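You operate a simulated robot arm through the tools that you are given. There is no shell and no other tool.

Carry out the task below with a simulated two-armed robot. There is one attempt and no reset: what you move stays moved.

## Task
Open the valves of feet 5 and 6, set the clamp pressure to 4 bar and clamp the panel.
Fine: valves and pressure before the clamp; watch those two feet grip; the other valves stay shut; leave other panels and controls.

Only the result counts: the job must be done as asked and must still hold three seconds after the hand-in. Knocking over, shifting, dropping, spilling or breaking anything else fails it.

## Robot
Two 7-joint arms with fingered hands on one trunk that stands fixed in place. Base frame: the origin is at the foot of the trunk, x ahead of it, y to its left, z up; the work surface is at about z = 850. Lengths are in mm, angles in degrees, forces in N, time in s.
The left shoulder is at [74, 128, 1230], the right one opposite. Each reaches about 1156 mm from its shoulder. Payload 5 kg a hand.
The tool frame of a hand sits at the grasp point between the pads (the TCP): z along the fingers, y along the line on which they close. The tips reach 37 mm beyond it. The gripper opens to 124 mm; its body begins 43 mm behind the TCP. The gripper is a hand of 3 fingers: y runs from the thumb to the fingers, the wrist lies at [-21, -116, -203] in the tool frame, and closing takes about 1.5 s.
Orientation is that of the tool frame in the base frame, as a unit quaternion [x, y, z, w]. With the fingers straight down and the wrist toward the robot, the tool's x, y and z point along [0, 1, 0], [1, 0, 0] and [0, 0, -1] of the base frame.

## Interface
- The arms move only by the tool move_arm. It takes "left_commands", "right_commands" or both (then of equal length, played together; a hand with none holds still); each is one flat list of numbers, 6 for each row, row after row: the shift along the base's x, y, z in mm, then the turn, a rotation vector about the base's x, y, z in degrees. In form: [tx, ty, tz, ax, ay, az, tx, ty, tz, ax, ay, az, ...]. A call has 1 to 20 rows; each row shifts and turns the commanded pose from where the row before left it. "left_fingers" and "right_fingers" are, for a hand that has rows, the opening, from 0 (shut) to 1 (fully open), set as the call begins (left out, the last holds). A row lasts 0.2 s, in which the tool goes at most 50 mm and 8.6 degrees; a call with a longer step from one row to the next is refused whole, and so is a gripper value outside its range. Where a pose cannot be reached the arm comes as near as it can. A force on the tool above 40 N (or 10 N above the force at the start of the call, whichever is more), or a blocked arm, ends the call early, and 0.2 s more pass. Each finger travels about 45 mm/s and halts on what it meets, pressing with about 32 N; the grip force reading is that of the motor and also rises with nothing between the fingers. The clock runs only during rows and for 0.2 s after the last one: add rows that do not move to give the fingers time. It gives the time, the measured TCP pose, the force on the tool (base axes), the opening and the grip force at its end, in the units of the frame above (readings bear some noise), with the torque about the TCP (base axes, N m) and any sound that the robot's microphone picked up, and new pictures: "pictures" is both (left out), scene, wrist or none (wrist: the cameras of the hands that moved).
- Cameras (640 x 400 px; columns grow to the right, rows downward): "scene" is now at [227.9, 22.5, 1415.8]; the picture's right is [0.21, -0.98, 0.00], its down [-0.42, -0.09, -0.90] and it looks along [0.88, 0.19, -0.43] (base axes); focal length 214 px, centre (320, 200). "left" rides on the left gripper at [-72, -104, -154] in its tool frame; the picture's right is [-0.83, -0.26, 0.49], its down [0.51, -0.72, 0.47] and it looks along [0.23, 0.64, 0.73] (tool axes); focal length 243 px, centre (320, 200). "right" rides on the right gripper at [72, -104, -154] in its tool frame; the picture's right is [-0.83, 0.26, -0.49], its down [-0.51, -0.72, 0.47] and it looks along [-0.23, 0.64, 0.73] (tool axes); focal length 243 px, centre (320, 200).
- lift_body(by): moves the trunk up (or, below 0, down) by that many mm; the arms and the scene camera ride with it, the base frame stays. It gives what a move gives, with no picture.
- set_grasp(shape, hand): the hand has 3 fingers and takes this shape, open, in about a second: jaw (thumb against the fingers, like two jaws); tri (thumb and two fingers); tip (a fingertip pinch); poke (one finger out to press); point (the index stretched); flat (the hand flat); cup (the hand cupped); fist (a fist). The gripper value then closes the fingers along that shape, each until it touches; the sizes above hold for jaw. It gives what a move gives, with no picture.
- aim_head(pan, tilt): turns the head with the scene camera to pan (to the left, within 80 degrees either way) and tilt (down, from -29 to 69), counted from straight ahead of the robot (the tilt from the chest, where the trunk bows). It gives what a move gives, and a new picture of the scene camera.
- point_at(camera, pixels): for up to 12 pixels [column, row] of the newest picture of that camera ("zoom" is the newest enlarged one), the place [x, y, z] in the base frame of the surface seen there, good to about 2 mm. It takes no simulated time.
- zoom(camera, box): a new picture of the part [left, top, right, bottom] of that camera's present view, enlarged. It takes no simulated time.
- close_job(): hands the job in; it is judged then, once.

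Open the grippers and draw the arms clear of the work before you hand the job in, unless the task says otherwise.

The tools are called after "Call:" as a command line: name --argument value ..., lists and objects as JSON in quotes. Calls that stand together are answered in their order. move_arm: Moves the arms, as the interface text tells. Its arguments: {"type":"object","properties":{"left_commands":{"type":"array","items":{"type":"number"}},"left_fingers":{"type":"number"},"right_commands":{"type":"array","items":{"type":"number"}},"right_fingers":{"type":"number"},"pictures":{"type":"string","enum":["both","scene","wrist","none"]}},"required":[]} The other tools are called the same way: lift_body (by) moves the trunk up or down; set_grasp (shape, hand) gives the hand a shape; aim_head (pan, tilt) turns the head that bears the scene camera; point_at (camera, pixels) gives the place of the surface under pixels of a picture; zoom (camera, box) takes an enlarged picture of a part of a camera's view; close_job () hands the job in.

At the start:

```text
clock: 0.0
left_ee_pos: [730.6, 414.1, 1442.2]
left_orientation: [0.707, 0.707, 0.0, 0.0]
left_wrist_force: [-0.4, -0.3, 0.8]
left_ft_torque: [-0.02, 0.03, 0.01]
left_width: 123.5
left_gripper_force: 0.1
left_shape: jaw
right_ee_pos: [699.7, -209.0, 1426.2]
right_orientation: [0.707, 0.707, 0.001, 0.0]
right_wrist_force: [-0.6, -0.6, -0.4]
right_ft_torque: [0.0, -0.02, -0.02]
right_width: 123.5
right_gripper_force: 0.1
right_shape: jaw
trunk travel left (down, up): [-425.0, 138.0]
head pan, tilt (commanded): [12.2, 25.5]
```

scene: 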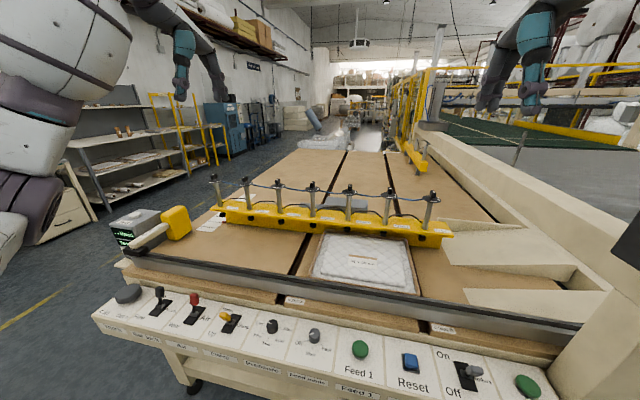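
right: 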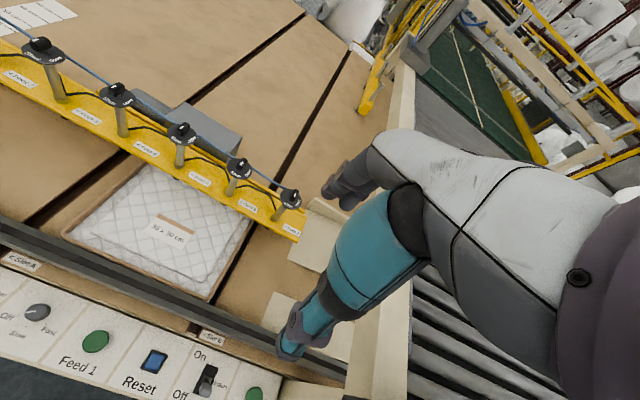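
left: 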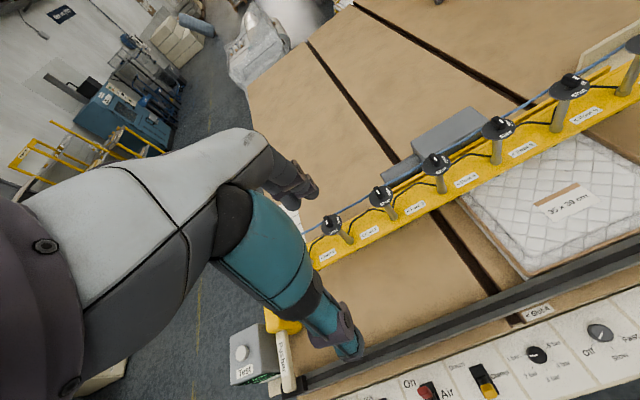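

I start by looking closely at the control panel and the yellow foot beam in the scene picture before I move anything.

Call:
zoom --camera "scene" --box '[90, 270, 330, 400]'

Call:
zoom --camera "scene" --box '[320, 300, 560, 400]'

Call:
zoom --camera "scene" --box '[200, 165, 330, 245]'

Call:
zoom --camera "scene" --box '[320, 170, 460, 255]'

Call:
zoom --camera "scene" --box '[100, 190, 220, 275]'

Call:
zoom --camera "right" --box '[0, 20, 310, 240]'

Call:
zoom --camera "left" --box '[200, 300, 640, 400]'

```text
2.67 times, centred on (210, 335) of scene
```

zoom: 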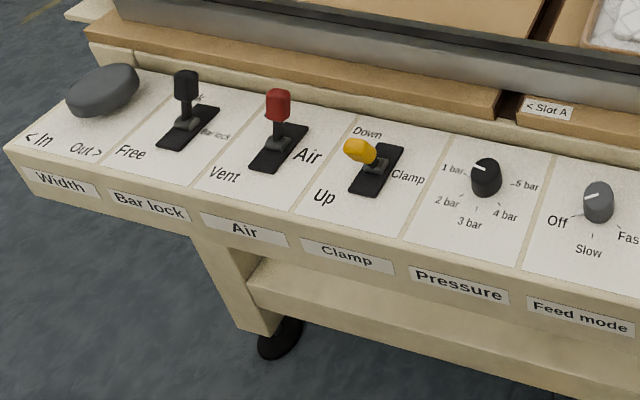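

```text
2.67 times, centred on (440, 350) of scene
```

zoom: 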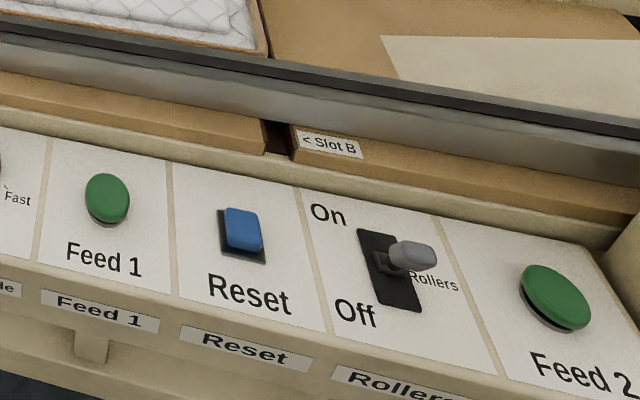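

```text
4.92 times, centred on (265, 205) of scene
```

zoom: 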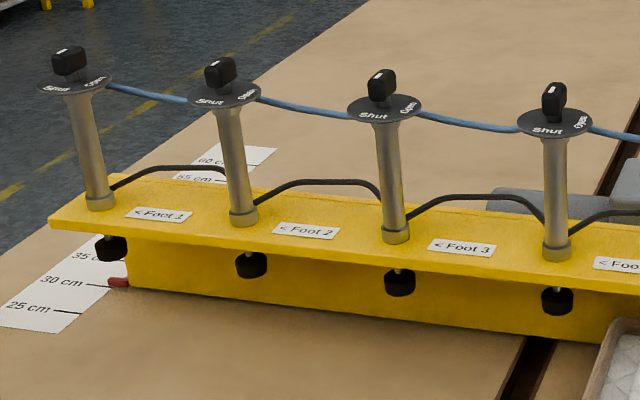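

```text
4.57 times, centred on (390, 212) of scene
```

zoom: 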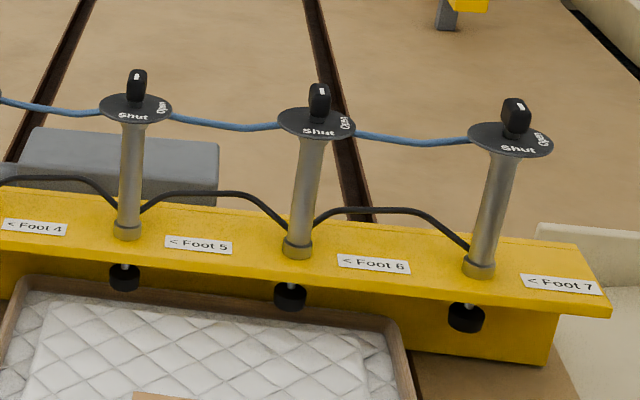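

```text
4.71 times, centred on (160, 232) of scene
```

zoom: 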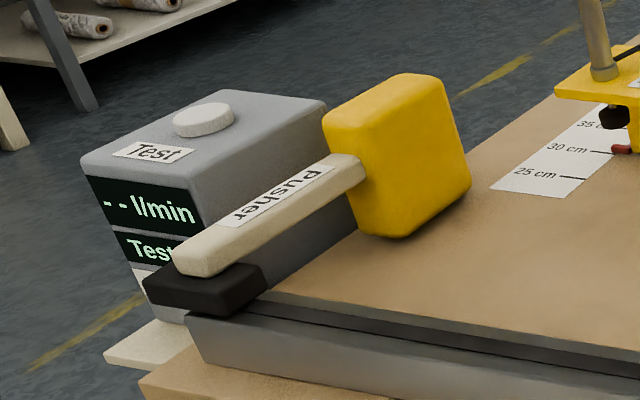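

```text
1.82 times, centred on (155, 130) of right
```

zoom: 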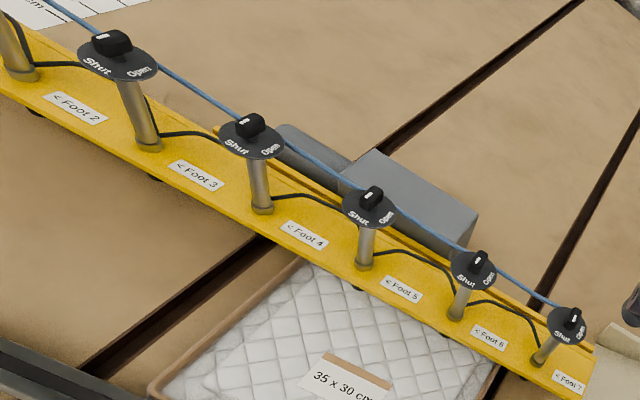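

```text
1.45 times, centred on (420, 350) of left
```

zoom: 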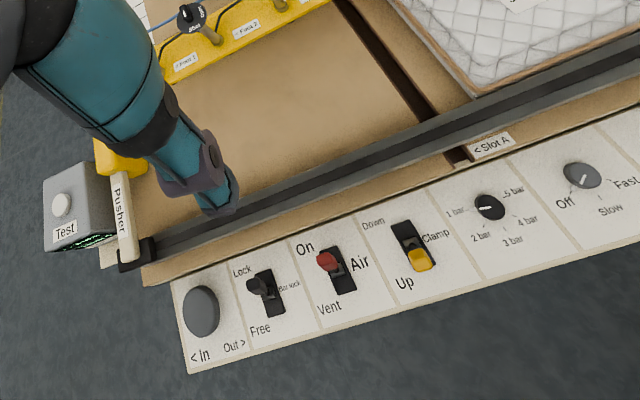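

The posts run from foot 1 on the left to foot 7 on the right, with each label's "<" pointing left at its post. That puts foot 5 near (348,192), foot 6 near (389,194) and foot 7 near (432,197). I measure the valve knobs and the panel controls next.

Call:
zoom --camera "scene" --box '[330, 170, 410, 220]'

Call:
point_at --camera "scene" --pixels '[[350, 188], [347, 195], [390, 190], [388, 197], [433, 195], [348, 220], [386, 224], [271, 326], [285, 321], [226, 318], [235, 321], [314, 336]]'

Call:
zoom --camera "scene" --box '[190, 290, 310, 365]'

Call:
zoom --camera "scene" --box '[100, 270, 220, 345]'

```text
8.00 times, centred on (370, 195) of scene
```

zoom: 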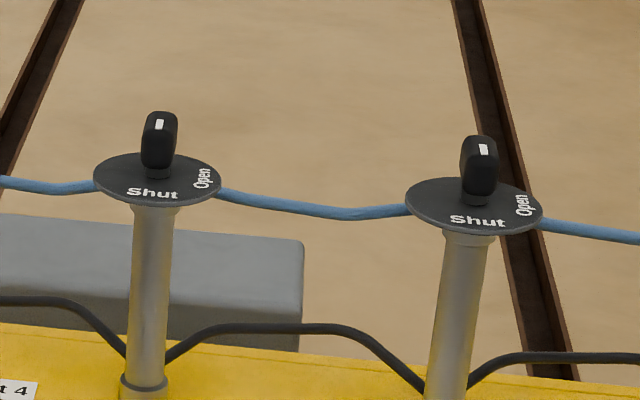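

```text
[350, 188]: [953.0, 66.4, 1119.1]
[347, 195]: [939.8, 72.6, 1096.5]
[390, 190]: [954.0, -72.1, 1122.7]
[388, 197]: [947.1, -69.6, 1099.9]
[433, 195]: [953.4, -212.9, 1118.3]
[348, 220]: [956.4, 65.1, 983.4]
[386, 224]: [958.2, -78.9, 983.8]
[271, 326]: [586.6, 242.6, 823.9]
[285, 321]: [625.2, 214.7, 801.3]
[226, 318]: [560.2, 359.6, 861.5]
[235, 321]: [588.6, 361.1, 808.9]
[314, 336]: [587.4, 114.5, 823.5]
```

```text
5.33 times, centred on (250, 328) of scene
```

zoom: 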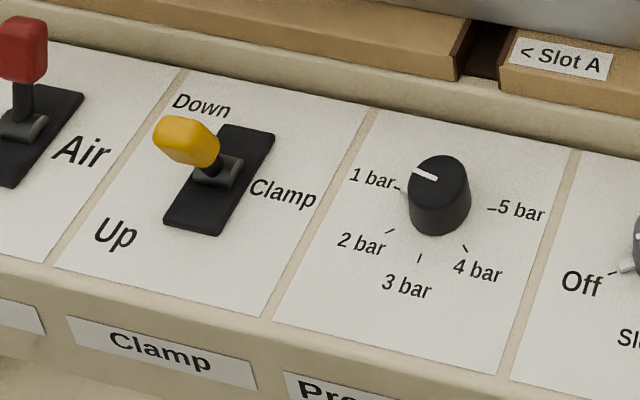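

```text
5.33 times, centred on (160, 308) of scene
```

zoom: 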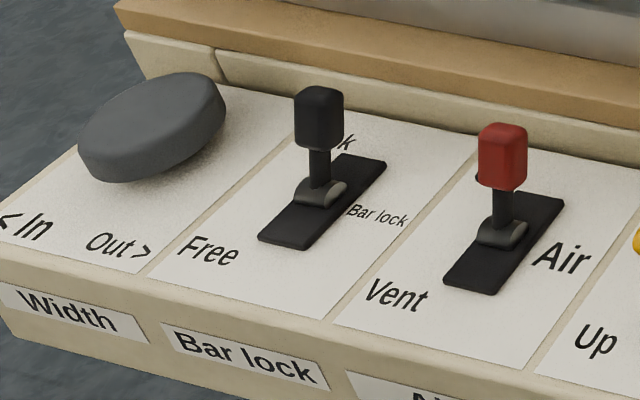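

Every lever and valve is now placed. Foot 5's knob is at about (955,68,1110) and foot 6's at about (955,-72,1110), each with its white mark toward Shut, which faces the robot. The pressure knob points at 1 bar, Air is on, and the clamp lever is at Up. I bring the left hand above foot 5, turning the wrist toward +y so its closing line crosses the handle.

Call:
move_arm --left_commands '[20, -31, -14, 0, 0, -8.2, 20, -31, -14, 0, 0, -8.2, 20, -31, -14, 0, 0, -8.2, 20, -31, -14, 0, 0, -8.2, 20, -31, -14, 0, 0, -8.2, 20, -31, -14, 0, 0, -8.2, 20, -31, -14, 0, 0, -8.2, 20, -31, -14, 0, 0, -8.2, 20, -31, -14, 0, 0, -8.2, 20, -31, -14, 0, 0, -8.2, 24, -36, -10, 0, 0, -8]' --pictures "both"

```text
clock: 2.4
left_ee_pos: [934.9, 68.1, 1290.7]
left_orientation: [1.0, -0.002, 0.002, -0.002]
left_wrist_force: [-0.2, 0.1, 2.7]
left_ft_torque: [0.12, -0.06, 0.01]
left_width: 124.0
left_gripper_force: 0.0
left_shape: jaw
left hand out of reach, approached as far as the arm can: row 11
right_ee_pos: [697.7, -215.3, 1426.9]
right_orientation: [0.708, 0.706, 0.002, 0.0]
right_wrist_force: [-0.2, 0.8, 0.0]
right_ft_torque: [0.0, 0.01, -0.01]
right_width: 123.6
right_gripper_force: 0.1
right_shape: jaw
trunk travel left (down, up): [-425.0, 138.0]
head pan, tilt (commanded): [12.2, 25.5]
```

scene: 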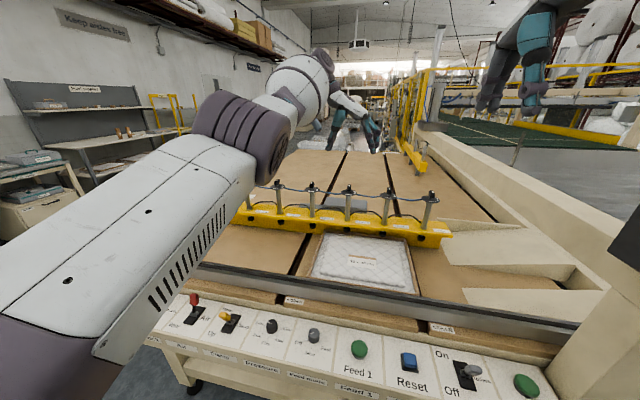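
left: 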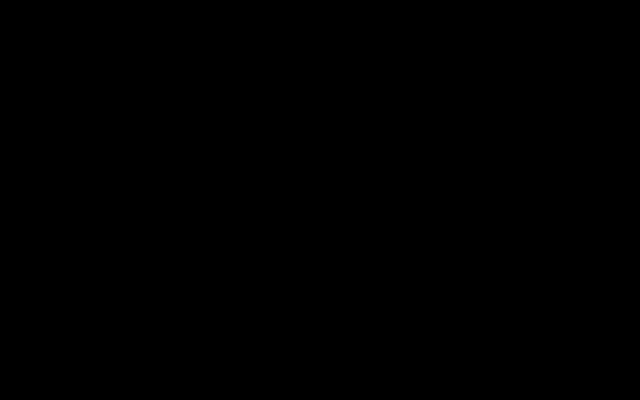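

The left wrist camera is black because the forearm covers it, and row 11 stopped about 20 mm short in x. The scene camera still sees posts 5 and 6 clearly, so I zoom in there to measure the handles and discs exactly.

Call:
zoom --camera "scene" --box '[332, 176, 364, 196]'

Call:
zoom --camera "scene" --box '[374, 180, 406, 200]'

Call:
zoom --camera "right" --box '[140, 110, 320, 222]'

```text
16.00 times, centred on (348, 186) of scene
```

zoom: 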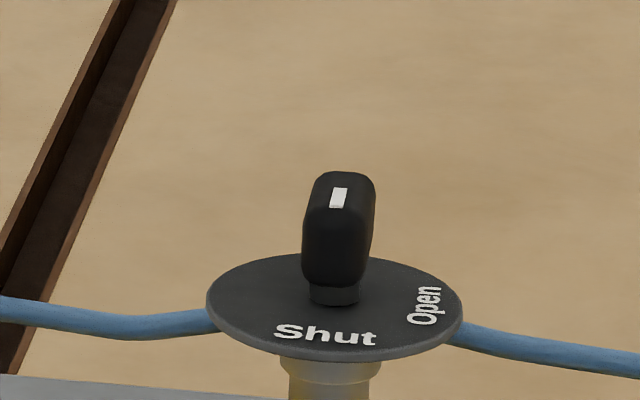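

```text
16.00 times, centred on (390, 190) of scene
```

zoom: 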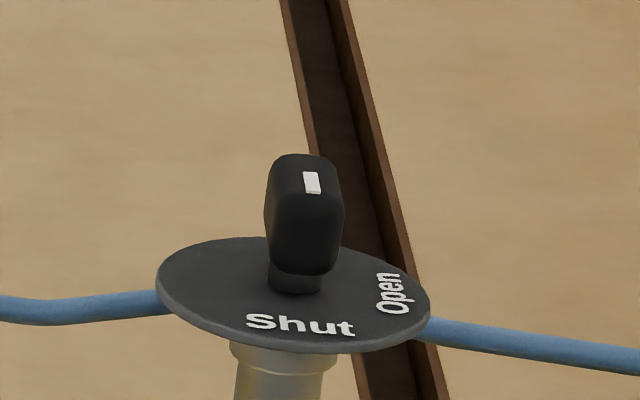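

```text
3.56 times, centred on (230, 166) of right
```

zoom: 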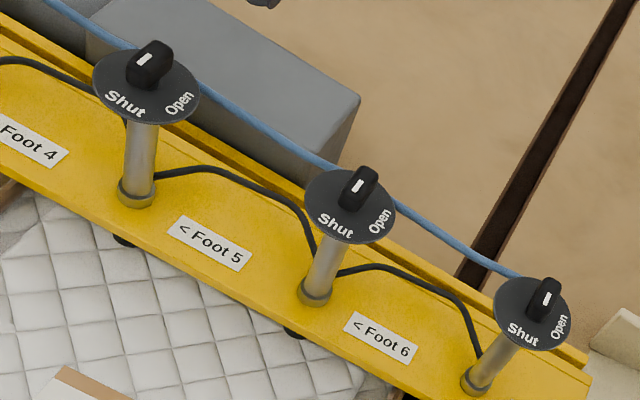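

I use this enlarged right-camera view to measure the foot 5 handle at about (150,65), the foot 6 handle at about (357,187), and the rims of their discs.

Call:
point_at --camera "zoom" --pixels '[[141, 57], [152, 45], [131, 66], [165, 47], [95, 80], [195, 95], [350, 182], [360, 172], [366, 180], [307, 200], [392, 215], [345, 200]]'

Call:
zoom --camera "scene" --box '[332, 176, 364, 196]'

```text
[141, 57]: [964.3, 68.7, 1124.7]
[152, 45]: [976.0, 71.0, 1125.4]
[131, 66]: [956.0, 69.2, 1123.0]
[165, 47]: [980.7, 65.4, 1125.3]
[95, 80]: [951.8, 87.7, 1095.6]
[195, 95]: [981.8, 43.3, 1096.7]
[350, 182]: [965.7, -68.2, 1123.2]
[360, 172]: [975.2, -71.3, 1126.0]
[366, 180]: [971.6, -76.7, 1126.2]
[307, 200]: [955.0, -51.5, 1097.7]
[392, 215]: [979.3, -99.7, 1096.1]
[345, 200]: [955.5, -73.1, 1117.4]
```

```text
16.00 times, centred on (348, 186) of scene
```

zoom: 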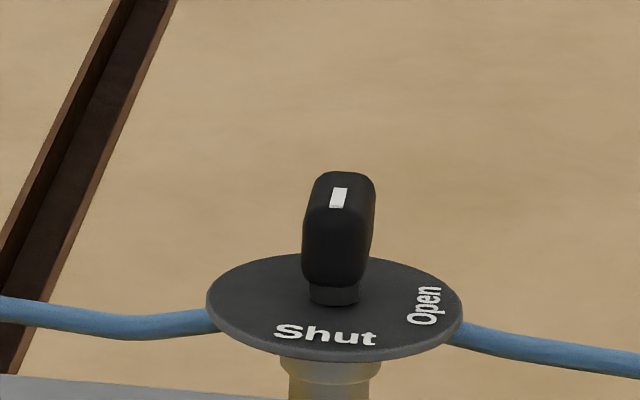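

The handle lies along x from about 952 to 983. I measure its left and right edges and the disc in the scene zoom to confirm the centre.

Call:
point_at --camera "zoom" --pixels '[[310, 240], [360, 240], [338, 200], [345, 176], [210, 300], [460, 310], [335, 355], [330, 258], [338, 280], [325, 300], [372, 200], [306, 215]]'

```text
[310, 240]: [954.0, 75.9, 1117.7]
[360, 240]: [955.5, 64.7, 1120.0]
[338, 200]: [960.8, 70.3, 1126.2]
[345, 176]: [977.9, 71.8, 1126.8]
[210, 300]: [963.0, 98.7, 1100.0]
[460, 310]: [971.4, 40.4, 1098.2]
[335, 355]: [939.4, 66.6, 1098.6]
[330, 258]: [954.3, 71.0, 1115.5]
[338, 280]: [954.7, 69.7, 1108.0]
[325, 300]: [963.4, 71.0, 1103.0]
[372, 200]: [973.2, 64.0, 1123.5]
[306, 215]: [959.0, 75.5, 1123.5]
```

The handle is centred at about (968,70), 13 mm wide, 30 mm long and between z 1105 and 1126. I zoom on the right wrist view at (330,230) to see how the fingers are laid out before I pick a grasp shape.

Call:
zoom --camera "right" --box '[220, 100, 540, 380]'

Call:
zoom --camera "scene" --box '[440, 0, 640, 125]'

Call:
point_at --camera "right" --pixels '[[340, 195], [360, 180], [290, 350], [310, 325], [395, 200], [340, 260]]'

```text
1.43 times, centred on (380, 240) of right
```

zoom: 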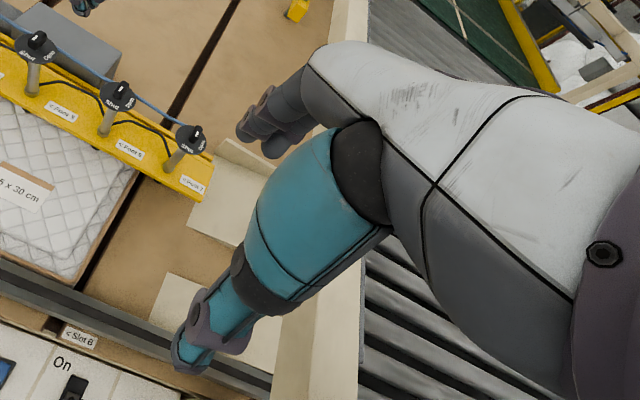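

```text
3.20 times, centred on (540, 62) of scene
```

zoom: 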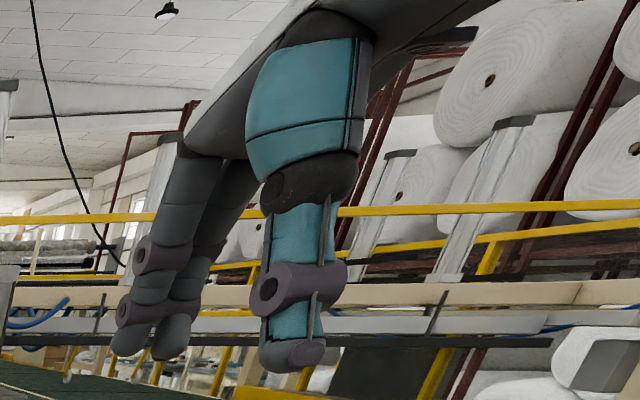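

```text
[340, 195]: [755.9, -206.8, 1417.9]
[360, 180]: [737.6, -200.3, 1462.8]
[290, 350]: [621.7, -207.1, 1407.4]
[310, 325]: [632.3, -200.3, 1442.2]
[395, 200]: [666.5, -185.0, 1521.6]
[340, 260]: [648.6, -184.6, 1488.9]
```

The hand has one broad teal thumb against two adjacent fingers. I close the right hand partway in free air to see how the fingertips sit at a small opening.

Call:
move_arm --right_commands '[0, 0, 0, 0, 0, 0, 0, 0, 0, 0, 0, 0, 0, 0, 0, 0, 0, 0, 0, 0, 0, 0, 0, 0, 0, 0, 0, 0, 0, 0, 0, 0, 0, 0, 0, 0, 0, 0, 0, 0, 0, 0, 0, 0, 0, 0, 0, 0]' --right_fingers 0.1 --pictures "both"

Call:
zoom --camera "scene" --box '[440, 0, 640, 125]'

Call:
zoom --camera "right" --box '[220, 100, 540, 380]'

```text
clock: 4.2
left_ee_pos: [937.2, 72.4, 1287.7]
left_orientation: [1.0, 0.0, -0.001, 0.001]
left_wrist_force: [-0.5, -0.9, 0.5]
left_ft_torque: [-0.01, 0.03, -0.01]
left_width: 123.9
left_gripper_force: 0.2
left_shape: jaw
right_ee_pos: [697.9, -209.0, 1427.0]
right_orientation: [0.707, 0.707, 0.0, 0.0]
right_wrist_force: [0.3, 0.2, 0.3]
right_ft_torque: [0.01, 0.02, -0.03]
right_width: 12.9
right_gripper_force: 0.0
right_shape: jaw
trunk travel left (down, up): [-425.0, 138.0]
head pan, tilt (commanded): [12.2, 25.5]
```

scene: 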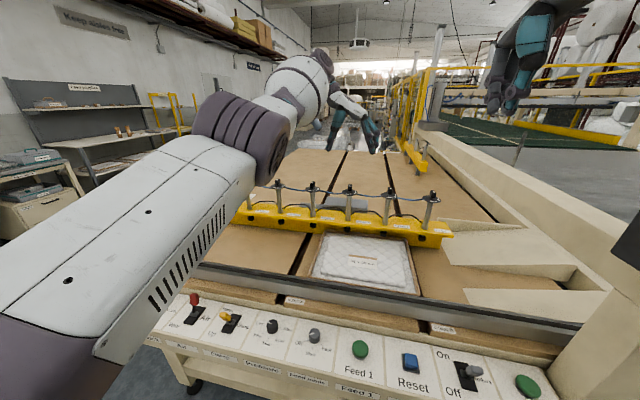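
right: 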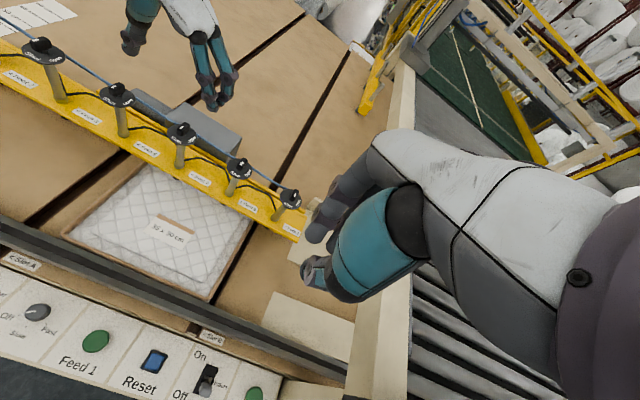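

```text
3.20 times, centred on (540, 62) of scene
```

zoom: 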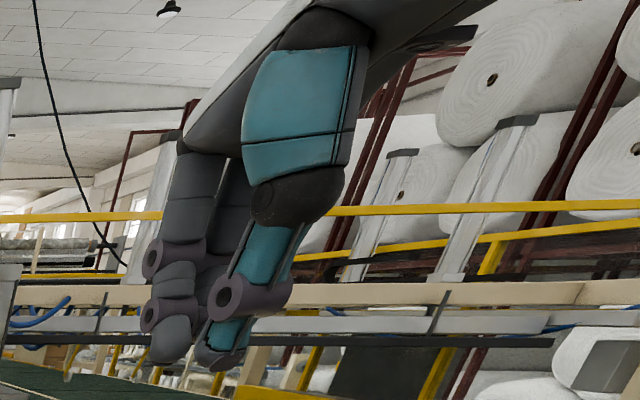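

```text
1.43 times, centred on (380, 240) of right
```

zoom: 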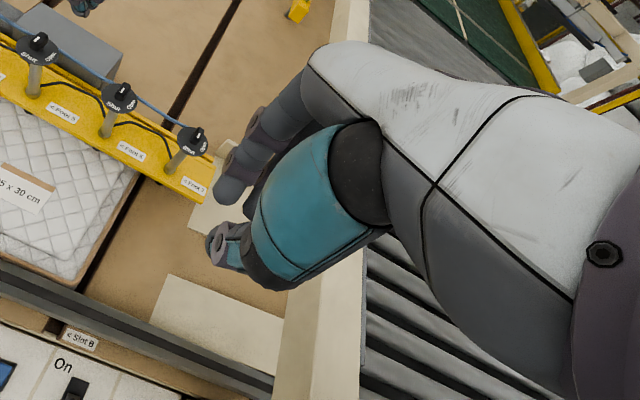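

With width 12.9 the thumb tip shows near (312,280) and the finger tips near (312,238) in the right view. I measure those tip points to learn how far they sit below the TCP when nearly closed.

Call:
point_at --camera "right" --pixels '[[303, 268], [312, 282], [320, 280], [309, 238], [315, 230], [318, 242], [325, 225]]'

Call:
point_at --camera "scene" --pixels '[[492, 112], [490, 106], [508, 111], [513, 108], [497, 108], [516, 94]]'

```text
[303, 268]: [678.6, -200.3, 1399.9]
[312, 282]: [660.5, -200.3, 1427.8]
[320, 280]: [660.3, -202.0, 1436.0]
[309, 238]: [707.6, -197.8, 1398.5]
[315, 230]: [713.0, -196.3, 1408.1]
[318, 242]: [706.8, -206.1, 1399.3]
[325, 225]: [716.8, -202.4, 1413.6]
```

```text
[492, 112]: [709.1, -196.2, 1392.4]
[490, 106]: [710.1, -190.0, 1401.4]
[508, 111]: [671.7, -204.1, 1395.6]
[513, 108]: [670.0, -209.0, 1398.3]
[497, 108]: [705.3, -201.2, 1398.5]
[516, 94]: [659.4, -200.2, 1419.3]
```

The tips reach the stated 37 mm below the TCP, so a near-vertical pinch works. I tilt the left hand 20° about -y so the wrist leans back into reach, and lower it above foot 5's handle.

Call:
move_arm --left_commands '[0, 0, -15, 0, -6.7, 0, 0, 0, -15, 0, -6.7, 0, 0, 0, -20, 0, -6.6, 0, 0, 0, -20, 0, 0, 0, 0, 0, 0, 0, 0, 0]' --left_fingers 0.6 --pictures "both"

```text
clock: 5.4
left_ee_pos: [936.8, 72.1, 1217.6]
left_orientation: [0.985, 0.0, 0.175, -0.001]
left_wrist_force: [-0.5, 0.1, -0.2]
left_ft_torque: [-0.01, -0.02, 0.0]
left_width: 74.6
left_gripper_force: 0.1
left_shape: jaw
right_ee_pos: [698.6, -210.7, 1427.5]
right_orientation: [0.707, 0.708, 0.002, 0.0]
right_wrist_force: [-1.5, 0.2, -0.3]
right_ft_torque: [0.0, -0.02, -0.02]
right_width: 12.7
right_gripper_force: 0.1
right_shape: jaw
trunk travel left (down, up): [-425.0, 138.0]
head pan, tilt (commanded): [12.2, 25.5]
```

scene: 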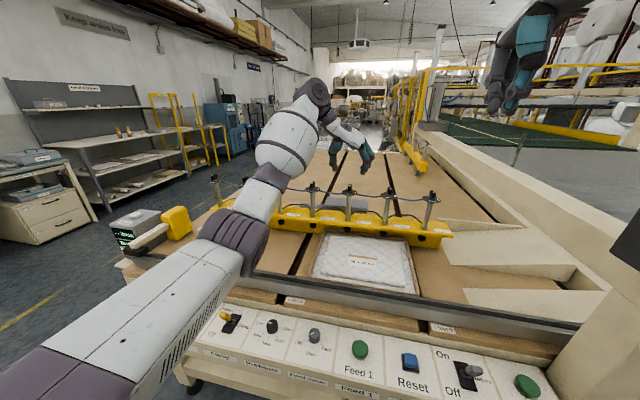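
left: 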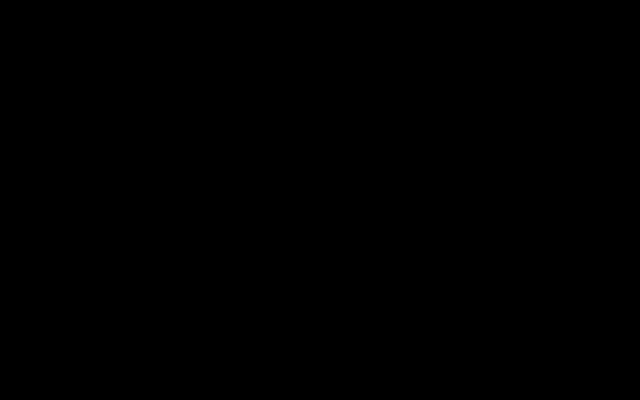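

The left hand is at (937,72,1218), tilted 20°, with 75 mm opening. I move it over the handle and lower it to about 45 mm above the grasp height, then check from the right camera.

Call:
move_arm --left_commands '[11, -1, 0, 0, 0, 0, 11, -1, 0, 0, 0, 0, 0, 0, -20, 0, 0, 0, 0, 0, -15, 0, 0, 0, 0, 0, 0, 0, 0, 0]' --pictures "scene"

Call:
zoom --camera "right" --box '[60, 0, 320, 200]'

Call:
zoom --camera "scene" --box '[300, 140, 400, 205]'

```text
clock: 6.6
left_ee_pos: [961.0, 70.1, 1182.2]
left_orientation: [0.985, 0.0, 0.174, 0.0]
left_wrist_force: [-0.2, 0.3, 0.1]
left_ft_torque: [-0.01, 0.01, 0.01]
left_width: 75.0
left_gripper_force: 0.1
left_shape: jaw
right_ee_pos: [698.5, -210.6, 1426.3]
right_orientation: [0.707, 0.707, -0.001, 0.0]
right_wrist_force: [0.3, -0.6, 0.2]
right_ft_torque: [0.02, 0.01, -0.02]
right_width: 12.9
right_gripper_force: 0.0
right_shape: jaw
trunk travel left (down, up): [-425.0, 138.0]
head pan, tilt (commanded): [12.2, 25.5]
```

scene: 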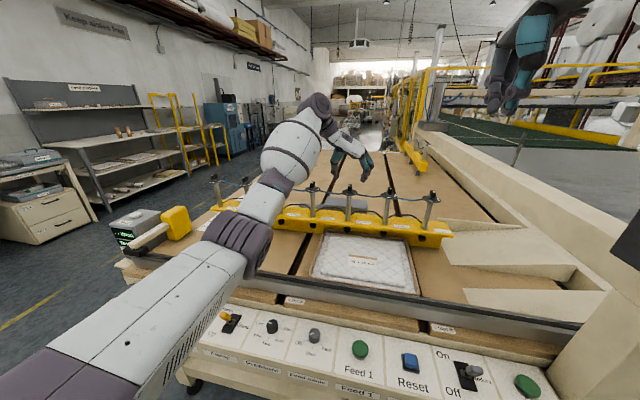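

```text
2.00 times, centred on (190, 100) of right
```

zoom: 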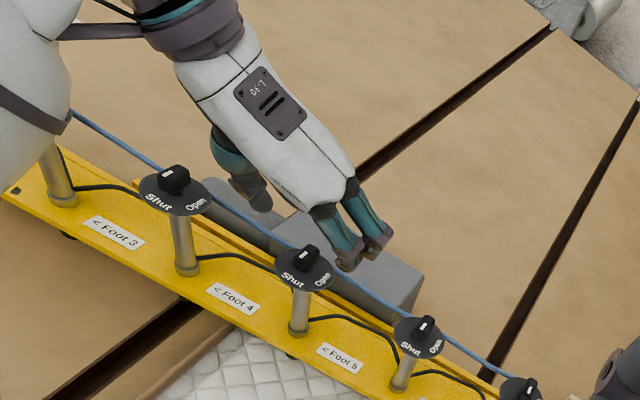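

```text
6.15 times, centred on (350, 172) of scene
```

zoom: 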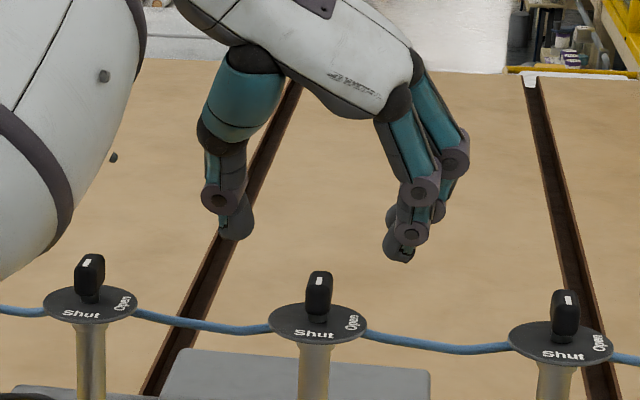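

The hand is centred above foot 5's post, which is the middle post in the scene zoom at (318,310). Before descending I check how high the underside of the wrist bulge at (60,230) sits over the foot 4 post.

Call:
point_at --camera "zoom" --pixels '[[30, 245], [65, 215], [20, 265], [100, 140], [235, 232], [398, 255], [435, 215], [318, 290], [220, 200], [405, 232]]'

```text
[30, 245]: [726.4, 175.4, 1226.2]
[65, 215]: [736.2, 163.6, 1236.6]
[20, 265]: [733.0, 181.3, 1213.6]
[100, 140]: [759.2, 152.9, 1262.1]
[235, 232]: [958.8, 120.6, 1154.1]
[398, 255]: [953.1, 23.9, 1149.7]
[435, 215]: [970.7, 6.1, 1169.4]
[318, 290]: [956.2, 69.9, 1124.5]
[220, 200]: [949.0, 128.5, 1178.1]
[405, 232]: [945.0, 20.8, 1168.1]
```

The bulge is at x≈730, well clear of the beam. I lower 37 mm and shift -4 mm in x so the tips straddle the handle just above the disc.

Call:
move_arm --left_commands '[-2, 0, -13, 0, 0, 0, -2, 0, -12, 0, 0, 0, 0, 0, -12, 0, 0, 0, 0, 0, 0, 0, 0, 0]' --pictures "scene"

Call:
zoom --camera "scene" --box '[316, 160, 380, 200]'

Call:
zoom --camera "right" --box '[130, 60, 290, 160]'

```text
clock: 7.6
left_ee_pos: [957.5, 69.0, 1143.3]
left_orientation: [0.985, 0.0, 0.173, 0.0]
left_wrist_force: [-0.2, -0.8, -0.6]
left_ft_torque: [-0.01, -0.01, -0.01]
left_width: 75.0
left_gripper_force: 0.0
left_shape: jaw
right_ee_pos: [699.1, -209.4, 1426.5]
right_orientation: [0.707, 0.707, 0.001, 0.0]
right_wrist_force: [-0.7, 0.6, 0.1]
right_ft_torque: [-0.01, 0.01, -0.01]
right_width: 12.6
right_gripper_force: 0.0
right_shape: jaw
trunk travel left (down, up): [-425.0, 138.0]
head pan, tilt (commanded): [12.2, 25.5]
```

scene: 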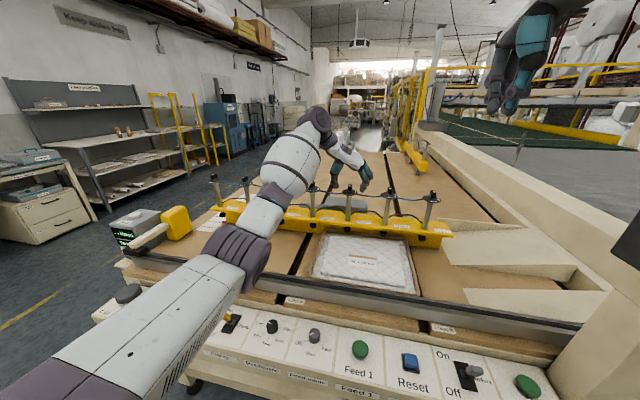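

```text
10.00 times, centred on (348, 180) of scene
```

zoom: 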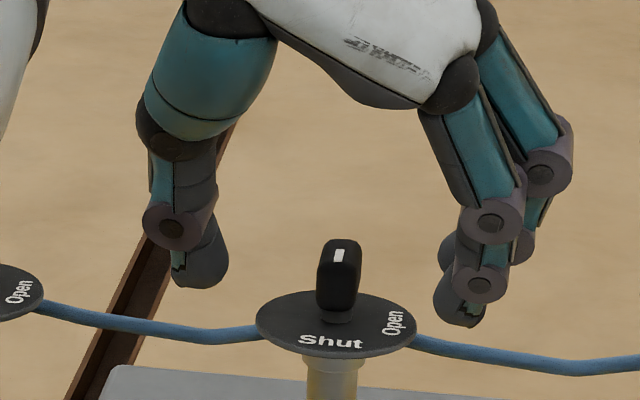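

```text
4.00 times, centred on (210, 110) of right
```

zoom: 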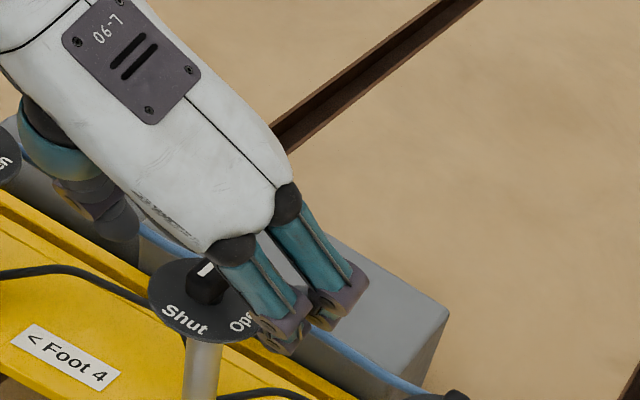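

The thumb and fingers straddle the foot 5 handle. I close them on it and wait for the grip to settle.

Call:
move_arm --left_commands '[0, 0, 0, 0, 0, 0, 0, 0, 0, 0, 0, 0, 0, 0, 0, 0, 0, 0, 0, 0, 0, 0, 0, 0, 0, 0, 0, 0, 0, 0, 0, 0, 0, 0, 0, 0, 0, 0, 0, 0, 0, 0]' --left_fingers 0.0 --pictures "scene"

Call:
zoom --camera "scene" --box '[316, 160, 380, 200]'

Call:
zoom --camera "right" --box '[130, 60, 290, 160]'

```text
clock: 9.2
left_ee_pos: [957.4, 69.3, 1142.8]
left_orientation: [0.985, 0.0, 0.174, 0.0]
left_wrist_force: [0.0, -0.5, -1.4]
left_ft_torque: [-0.05, 0.0, -0.03]
left_width: 10.6
left_gripper_force: 32.0
left_shape: jaw
right_ee_pos: [699.8, -209.4, 1425.8]
right_orientation: [0.707, 0.707, 0.001, 0.0]
right_wrist_force: [-0.2, -0.1, -0.3]
right_ft_torque: [-0.01, 0.01, -0.03]
right_width: 12.7
right_gripper_force: 0.1
right_shape: jaw
trunk travel left (down, up): [-425.0, 138.0]
head pan, tilt (commanded): [12.2, 25.5]
```

scene: 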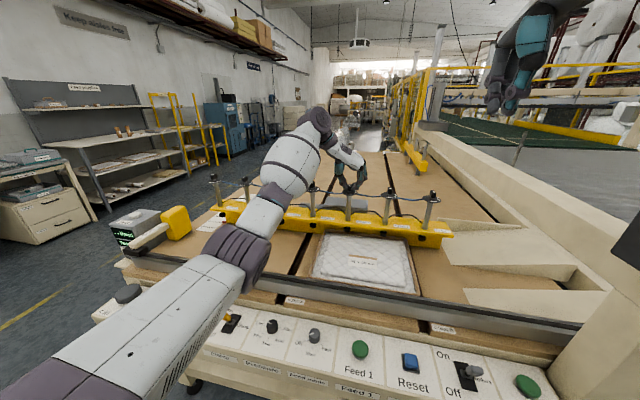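

```text
10.00 times, centred on (348, 180) of scene
```

zoom: 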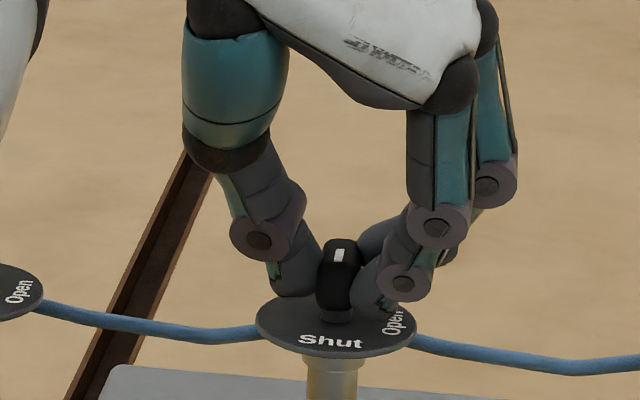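

```text
4.00 times, centred on (210, 110) of right
```

zoom: 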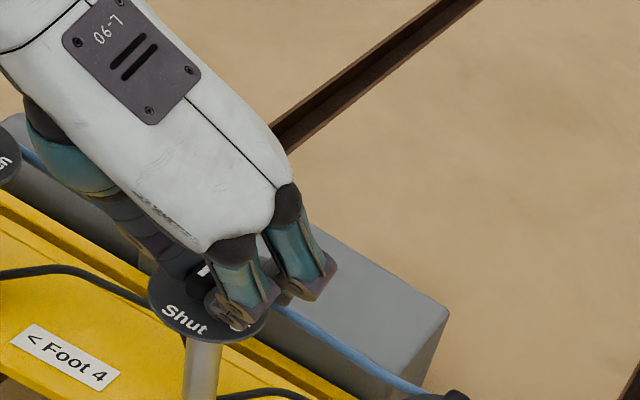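

The grip holds at 32 N on a 10.6 mm width. I turn the handle +45° about the vertical through its centre (968,70) and check that it follows.

Call:
move_arm --left_commands '[0.18, -1.38, 0, 0, 0, 7.5, 0.36, -1.34, 0, 0, 0, 7.5, 0.53, -1.29, 0, 0, 0, 7.5, 0.7, -1.2, 0, 0, 0, 7.5, 0.85, -1.1, 0, 0, 0, 7.5, 0.98, -0.98, 0, 0, 0, 7.5]' --pictures "scene"

Call:
zoom --camera "scene" --box '[316, 160, 380, 200]'

Call:
zoom --camera "right" --box '[130, 60, 290, 160]'

```text
clock: 10.6
left_ee_pos: [960.4, 61.7, 1145.8]
left_orientation: [0.91, 0.378, 0.161, -0.066]
left_wrist_force: [-4.3, -11.9, -2.6]
left_ft_torque: [-0.33, 0.14, -0.08]
left_width: 10.7
left_gripper_force: 31.9
left_shape: jaw
right_ee_pos: [699.8, -211.8, 1425.7]
right_orientation: [0.707, 0.707, 0.0, -0.001]
right_wrist_force: [0.8, 0.1, 0.2]
right_ft_torque: [0.01, 0.01, 0.01]
right_width: 12.6
right_gripper_force: 0.1
right_shape: jaw
trunk travel left (down, up): [-425.0, 138.0]
head pan, tilt (commanded): [12.2, 25.5]
```

scene: 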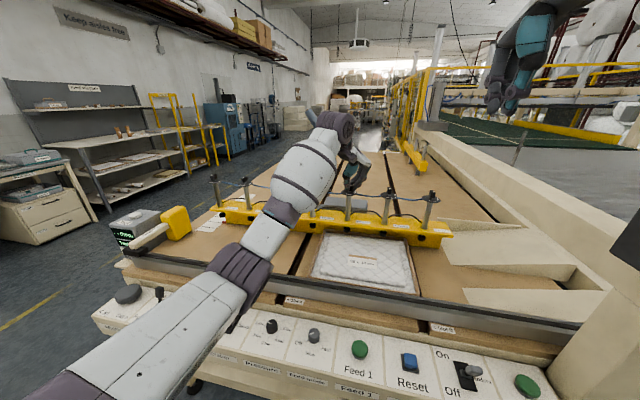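

```text
10.00 times, centred on (348, 180) of scene
```

zoom: 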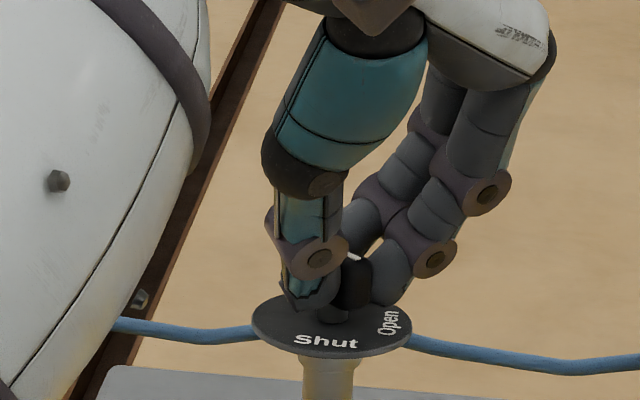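

```text
4.00 times, centred on (210, 110) of right
```

zoom: 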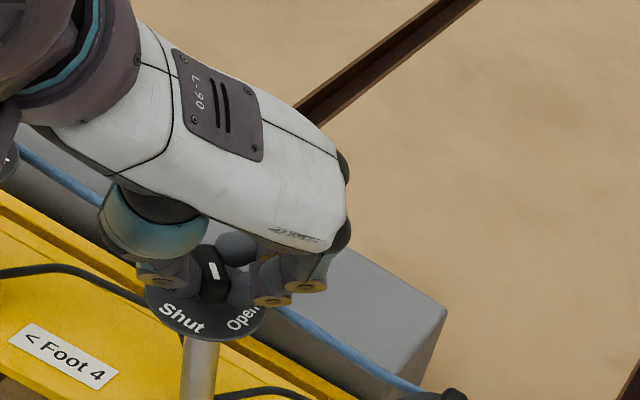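

The handle followed: its mark now points between Shut and Open and the forces stay low. The forearm bulge has swung toward the foot 4 post, so I check its lowest points before I continue.

Call:
zoom --camera "scene" --box '[260, 110, 370, 210]'

Call:
point_at --camera "scene" --pixels '[[310, 205], [320, 200], [330, 185], [336, 170], [300, 215], [325, 175], [290, 225]]'

Call:
zoom --camera "right" --box '[0, 0, 320, 200]'

```text
4.00 times, centred on (315, 160) of scene
```

zoom: 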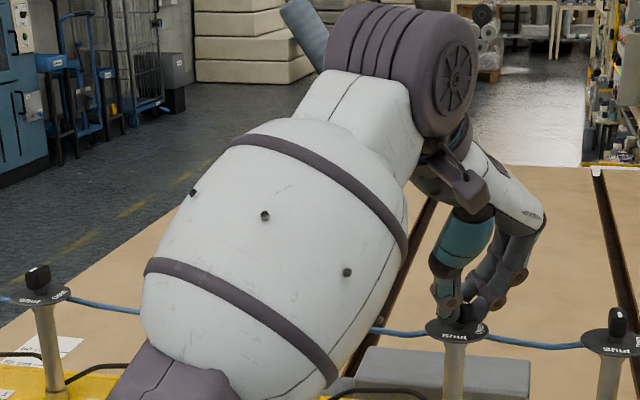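

```text
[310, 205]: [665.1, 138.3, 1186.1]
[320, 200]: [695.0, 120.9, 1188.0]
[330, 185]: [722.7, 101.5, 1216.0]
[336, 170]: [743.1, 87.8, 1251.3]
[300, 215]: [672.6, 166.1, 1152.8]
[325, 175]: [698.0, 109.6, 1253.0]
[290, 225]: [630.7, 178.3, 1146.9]
```

```text
2.00 times, centred on (160, 100) of right
```

zoom: 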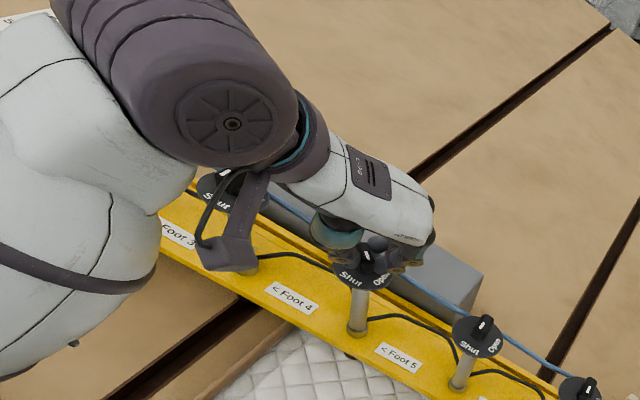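

The forearm is at x≈630–740 and z above 1145, clear of the posts and the beam. I turn the remaining 45° toward Open.

Call:
move_arm --left_commands '[1.1, -0.85, 0, 0, 0, 7.5, 1.2, -0.69, 0, 0, 0, 7.5, 1.28, -0.53, 0, 0, 0, 7.5, 1.34, -0.36, 0, 0, 0, 7.5, 1.38, -0.18, 0, 0, 0, 7.5, 1.39, 0, 0, 0, 0, 7.5]' --pictures "scene"

Call:
zoom --camera "scene" --box '[316, 160, 380, 200]'

Call:
zoom --camera "right" --box '[130, 60, 290, 160]'

```text
clock: 12.0
left_ee_pos: [967.1, 56.4, 1145.3]
left_orientation: [0.695, 0.697, 0.123, -0.123]
left_wrist_force: [-4.8, -21.4, -3.8]
left_ft_torque: [-0.59, 0.15, -0.28]
left_width: 10.7
left_gripper_force: 32.0
left_shape: jaw
right_ee_pos: [700.2, -214.3, 1425.5]
right_orientation: [0.708, 0.707, 0.002, -0.002]
right_wrist_force: [0.1, -0.9, -0.1]
right_ft_torque: [0.01, -0.01, 0.0]
right_width: 12.5
right_gripper_force: 0.0
right_shape: jaw
trunk travel left (down, up): [-425.0, 138.0]
head pan, tilt (commanded): [12.2, 25.5]
```

scene: 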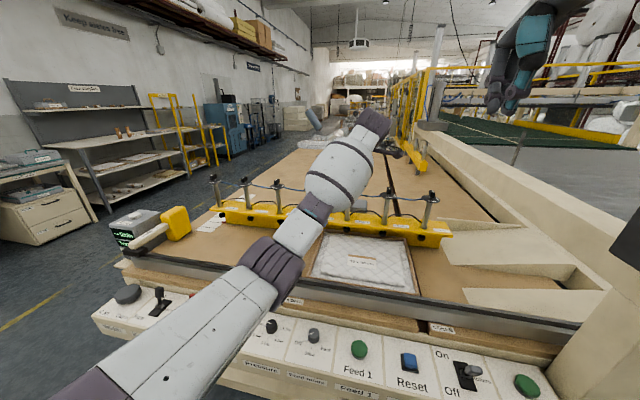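

```text
10.00 times, centred on (348, 180) of scene
```

zoom: 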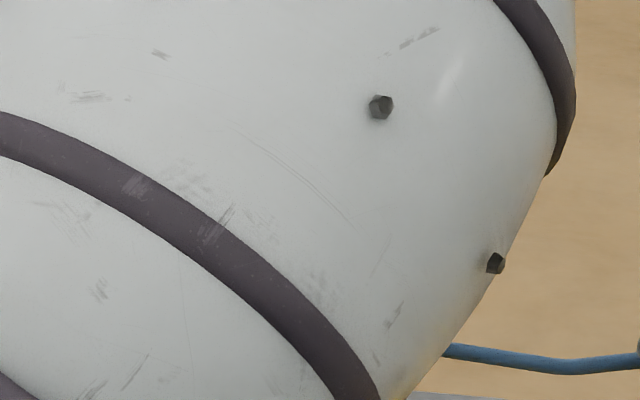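

```text
4.00 times, centred on (210, 110) of right
```

zoom: 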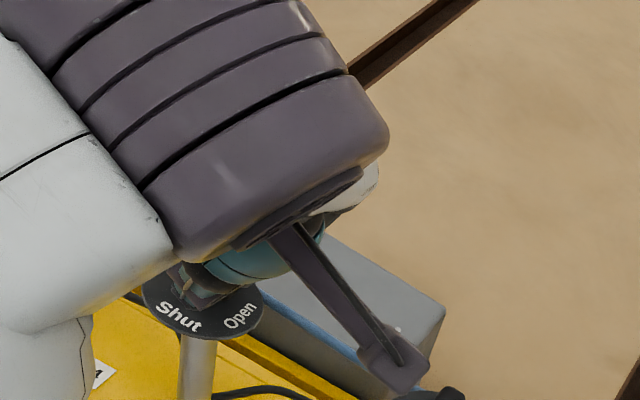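

The hand has turned 90°, with a -21 N side load from the post, but the forearm hides the handle. I ease 3 mm toward -y to relieve the load, then open the fingers.

Call:
move_arm --left_commands '[-0.7, -1.5, 0, 0, 0, 0, -0.7, -1.5, 0, 0, 0, 0, 0, 0, 0, 0, 0, 0]' --pictures "none"

Call:
move_arm --left_commands '[0, 0, 0, 0, 0, 0, 0, 0, 0, 0, 0, 0, 0, 0, 0, 0, 0, 0, 0, 0, 0, 0, 0, 0, 0, 0, 0, 0, 0, 0]' --left_fingers 0.6 --pictures "scene"

Call:
zoom --camera "right" --box '[130, 60, 290, 160]'

```text
clock: 12.8
left_ee_pos: [967.4, 57.1, 1144.3]
left_orientation: [0.696, 0.696, 0.123, -0.123]
left_wrist_force: [2.2, -14.7, 0.5]
left_ft_torque: [-0.37, -0.05, -0.28]
left_width: 11.2
left_gripper_force: 31.9
left_shape: jaw
right_ee_pos: [700.5, -212.7, 1425.2]
right_orientation: [0.707, 0.707, 0.001, -0.001]
right_wrist_force: [-0.1, 0.2, 0.4]
right_ft_torque: [-0.01, 0.02, -0.03]
right_width: 12.6
right_gripper_force: 0.1
right_shape: jaw
trunk travel left (down, up): [-425.0, 138.0]
head pan, tilt (commanded): [12.2, 25.5]
```

```text
clock: 14.0
left_ee_pos: [966.7, 57.6, 1144.2]
left_orientation: [0.696, 0.696, 0.123, -0.123]
left_wrist_force: [-0.3, -0.1, 0.7]
left_ft_torque: [-0.02, 0.0, 0.01]
left_width: 73.7
left_gripper_force: 0.1
left_shape: jaw
right_ee_pos: [700.4, -210.9, 1427.0]
right_orientation: [0.707, 0.707, 0.001, -0.001]
right_wrist_force: [0.7, -0.4, 0.4]
right_ft_torque: [-0.01, -0.01, -0.02]
right_width: 12.6
right_gripper_force: 0.0
right_shape: jaw
trunk travel left (down, up): [-425.0, 138.0]
head pan, tilt (commanded): [12.2, 25.5]
```

scene: 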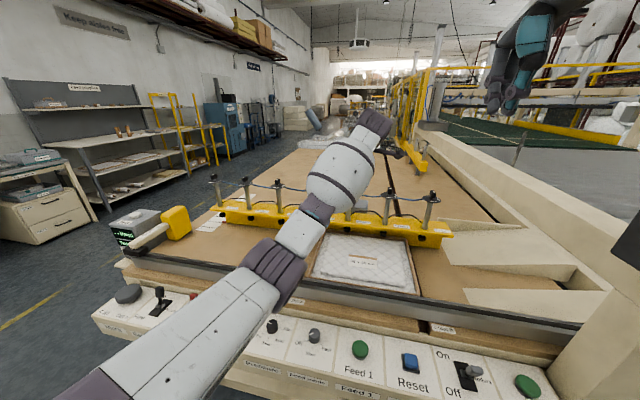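

```text
4.00 times, centred on (210, 110) of right
```

zoom: 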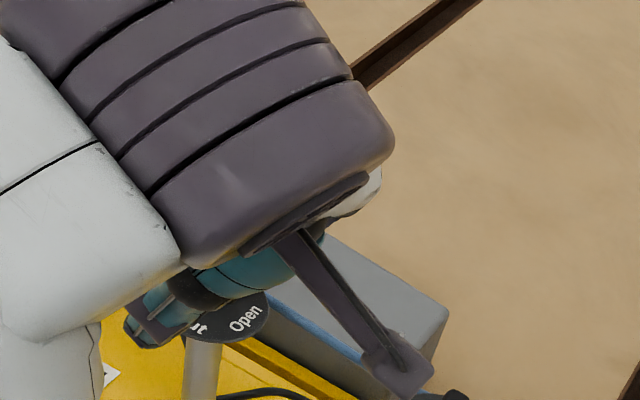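

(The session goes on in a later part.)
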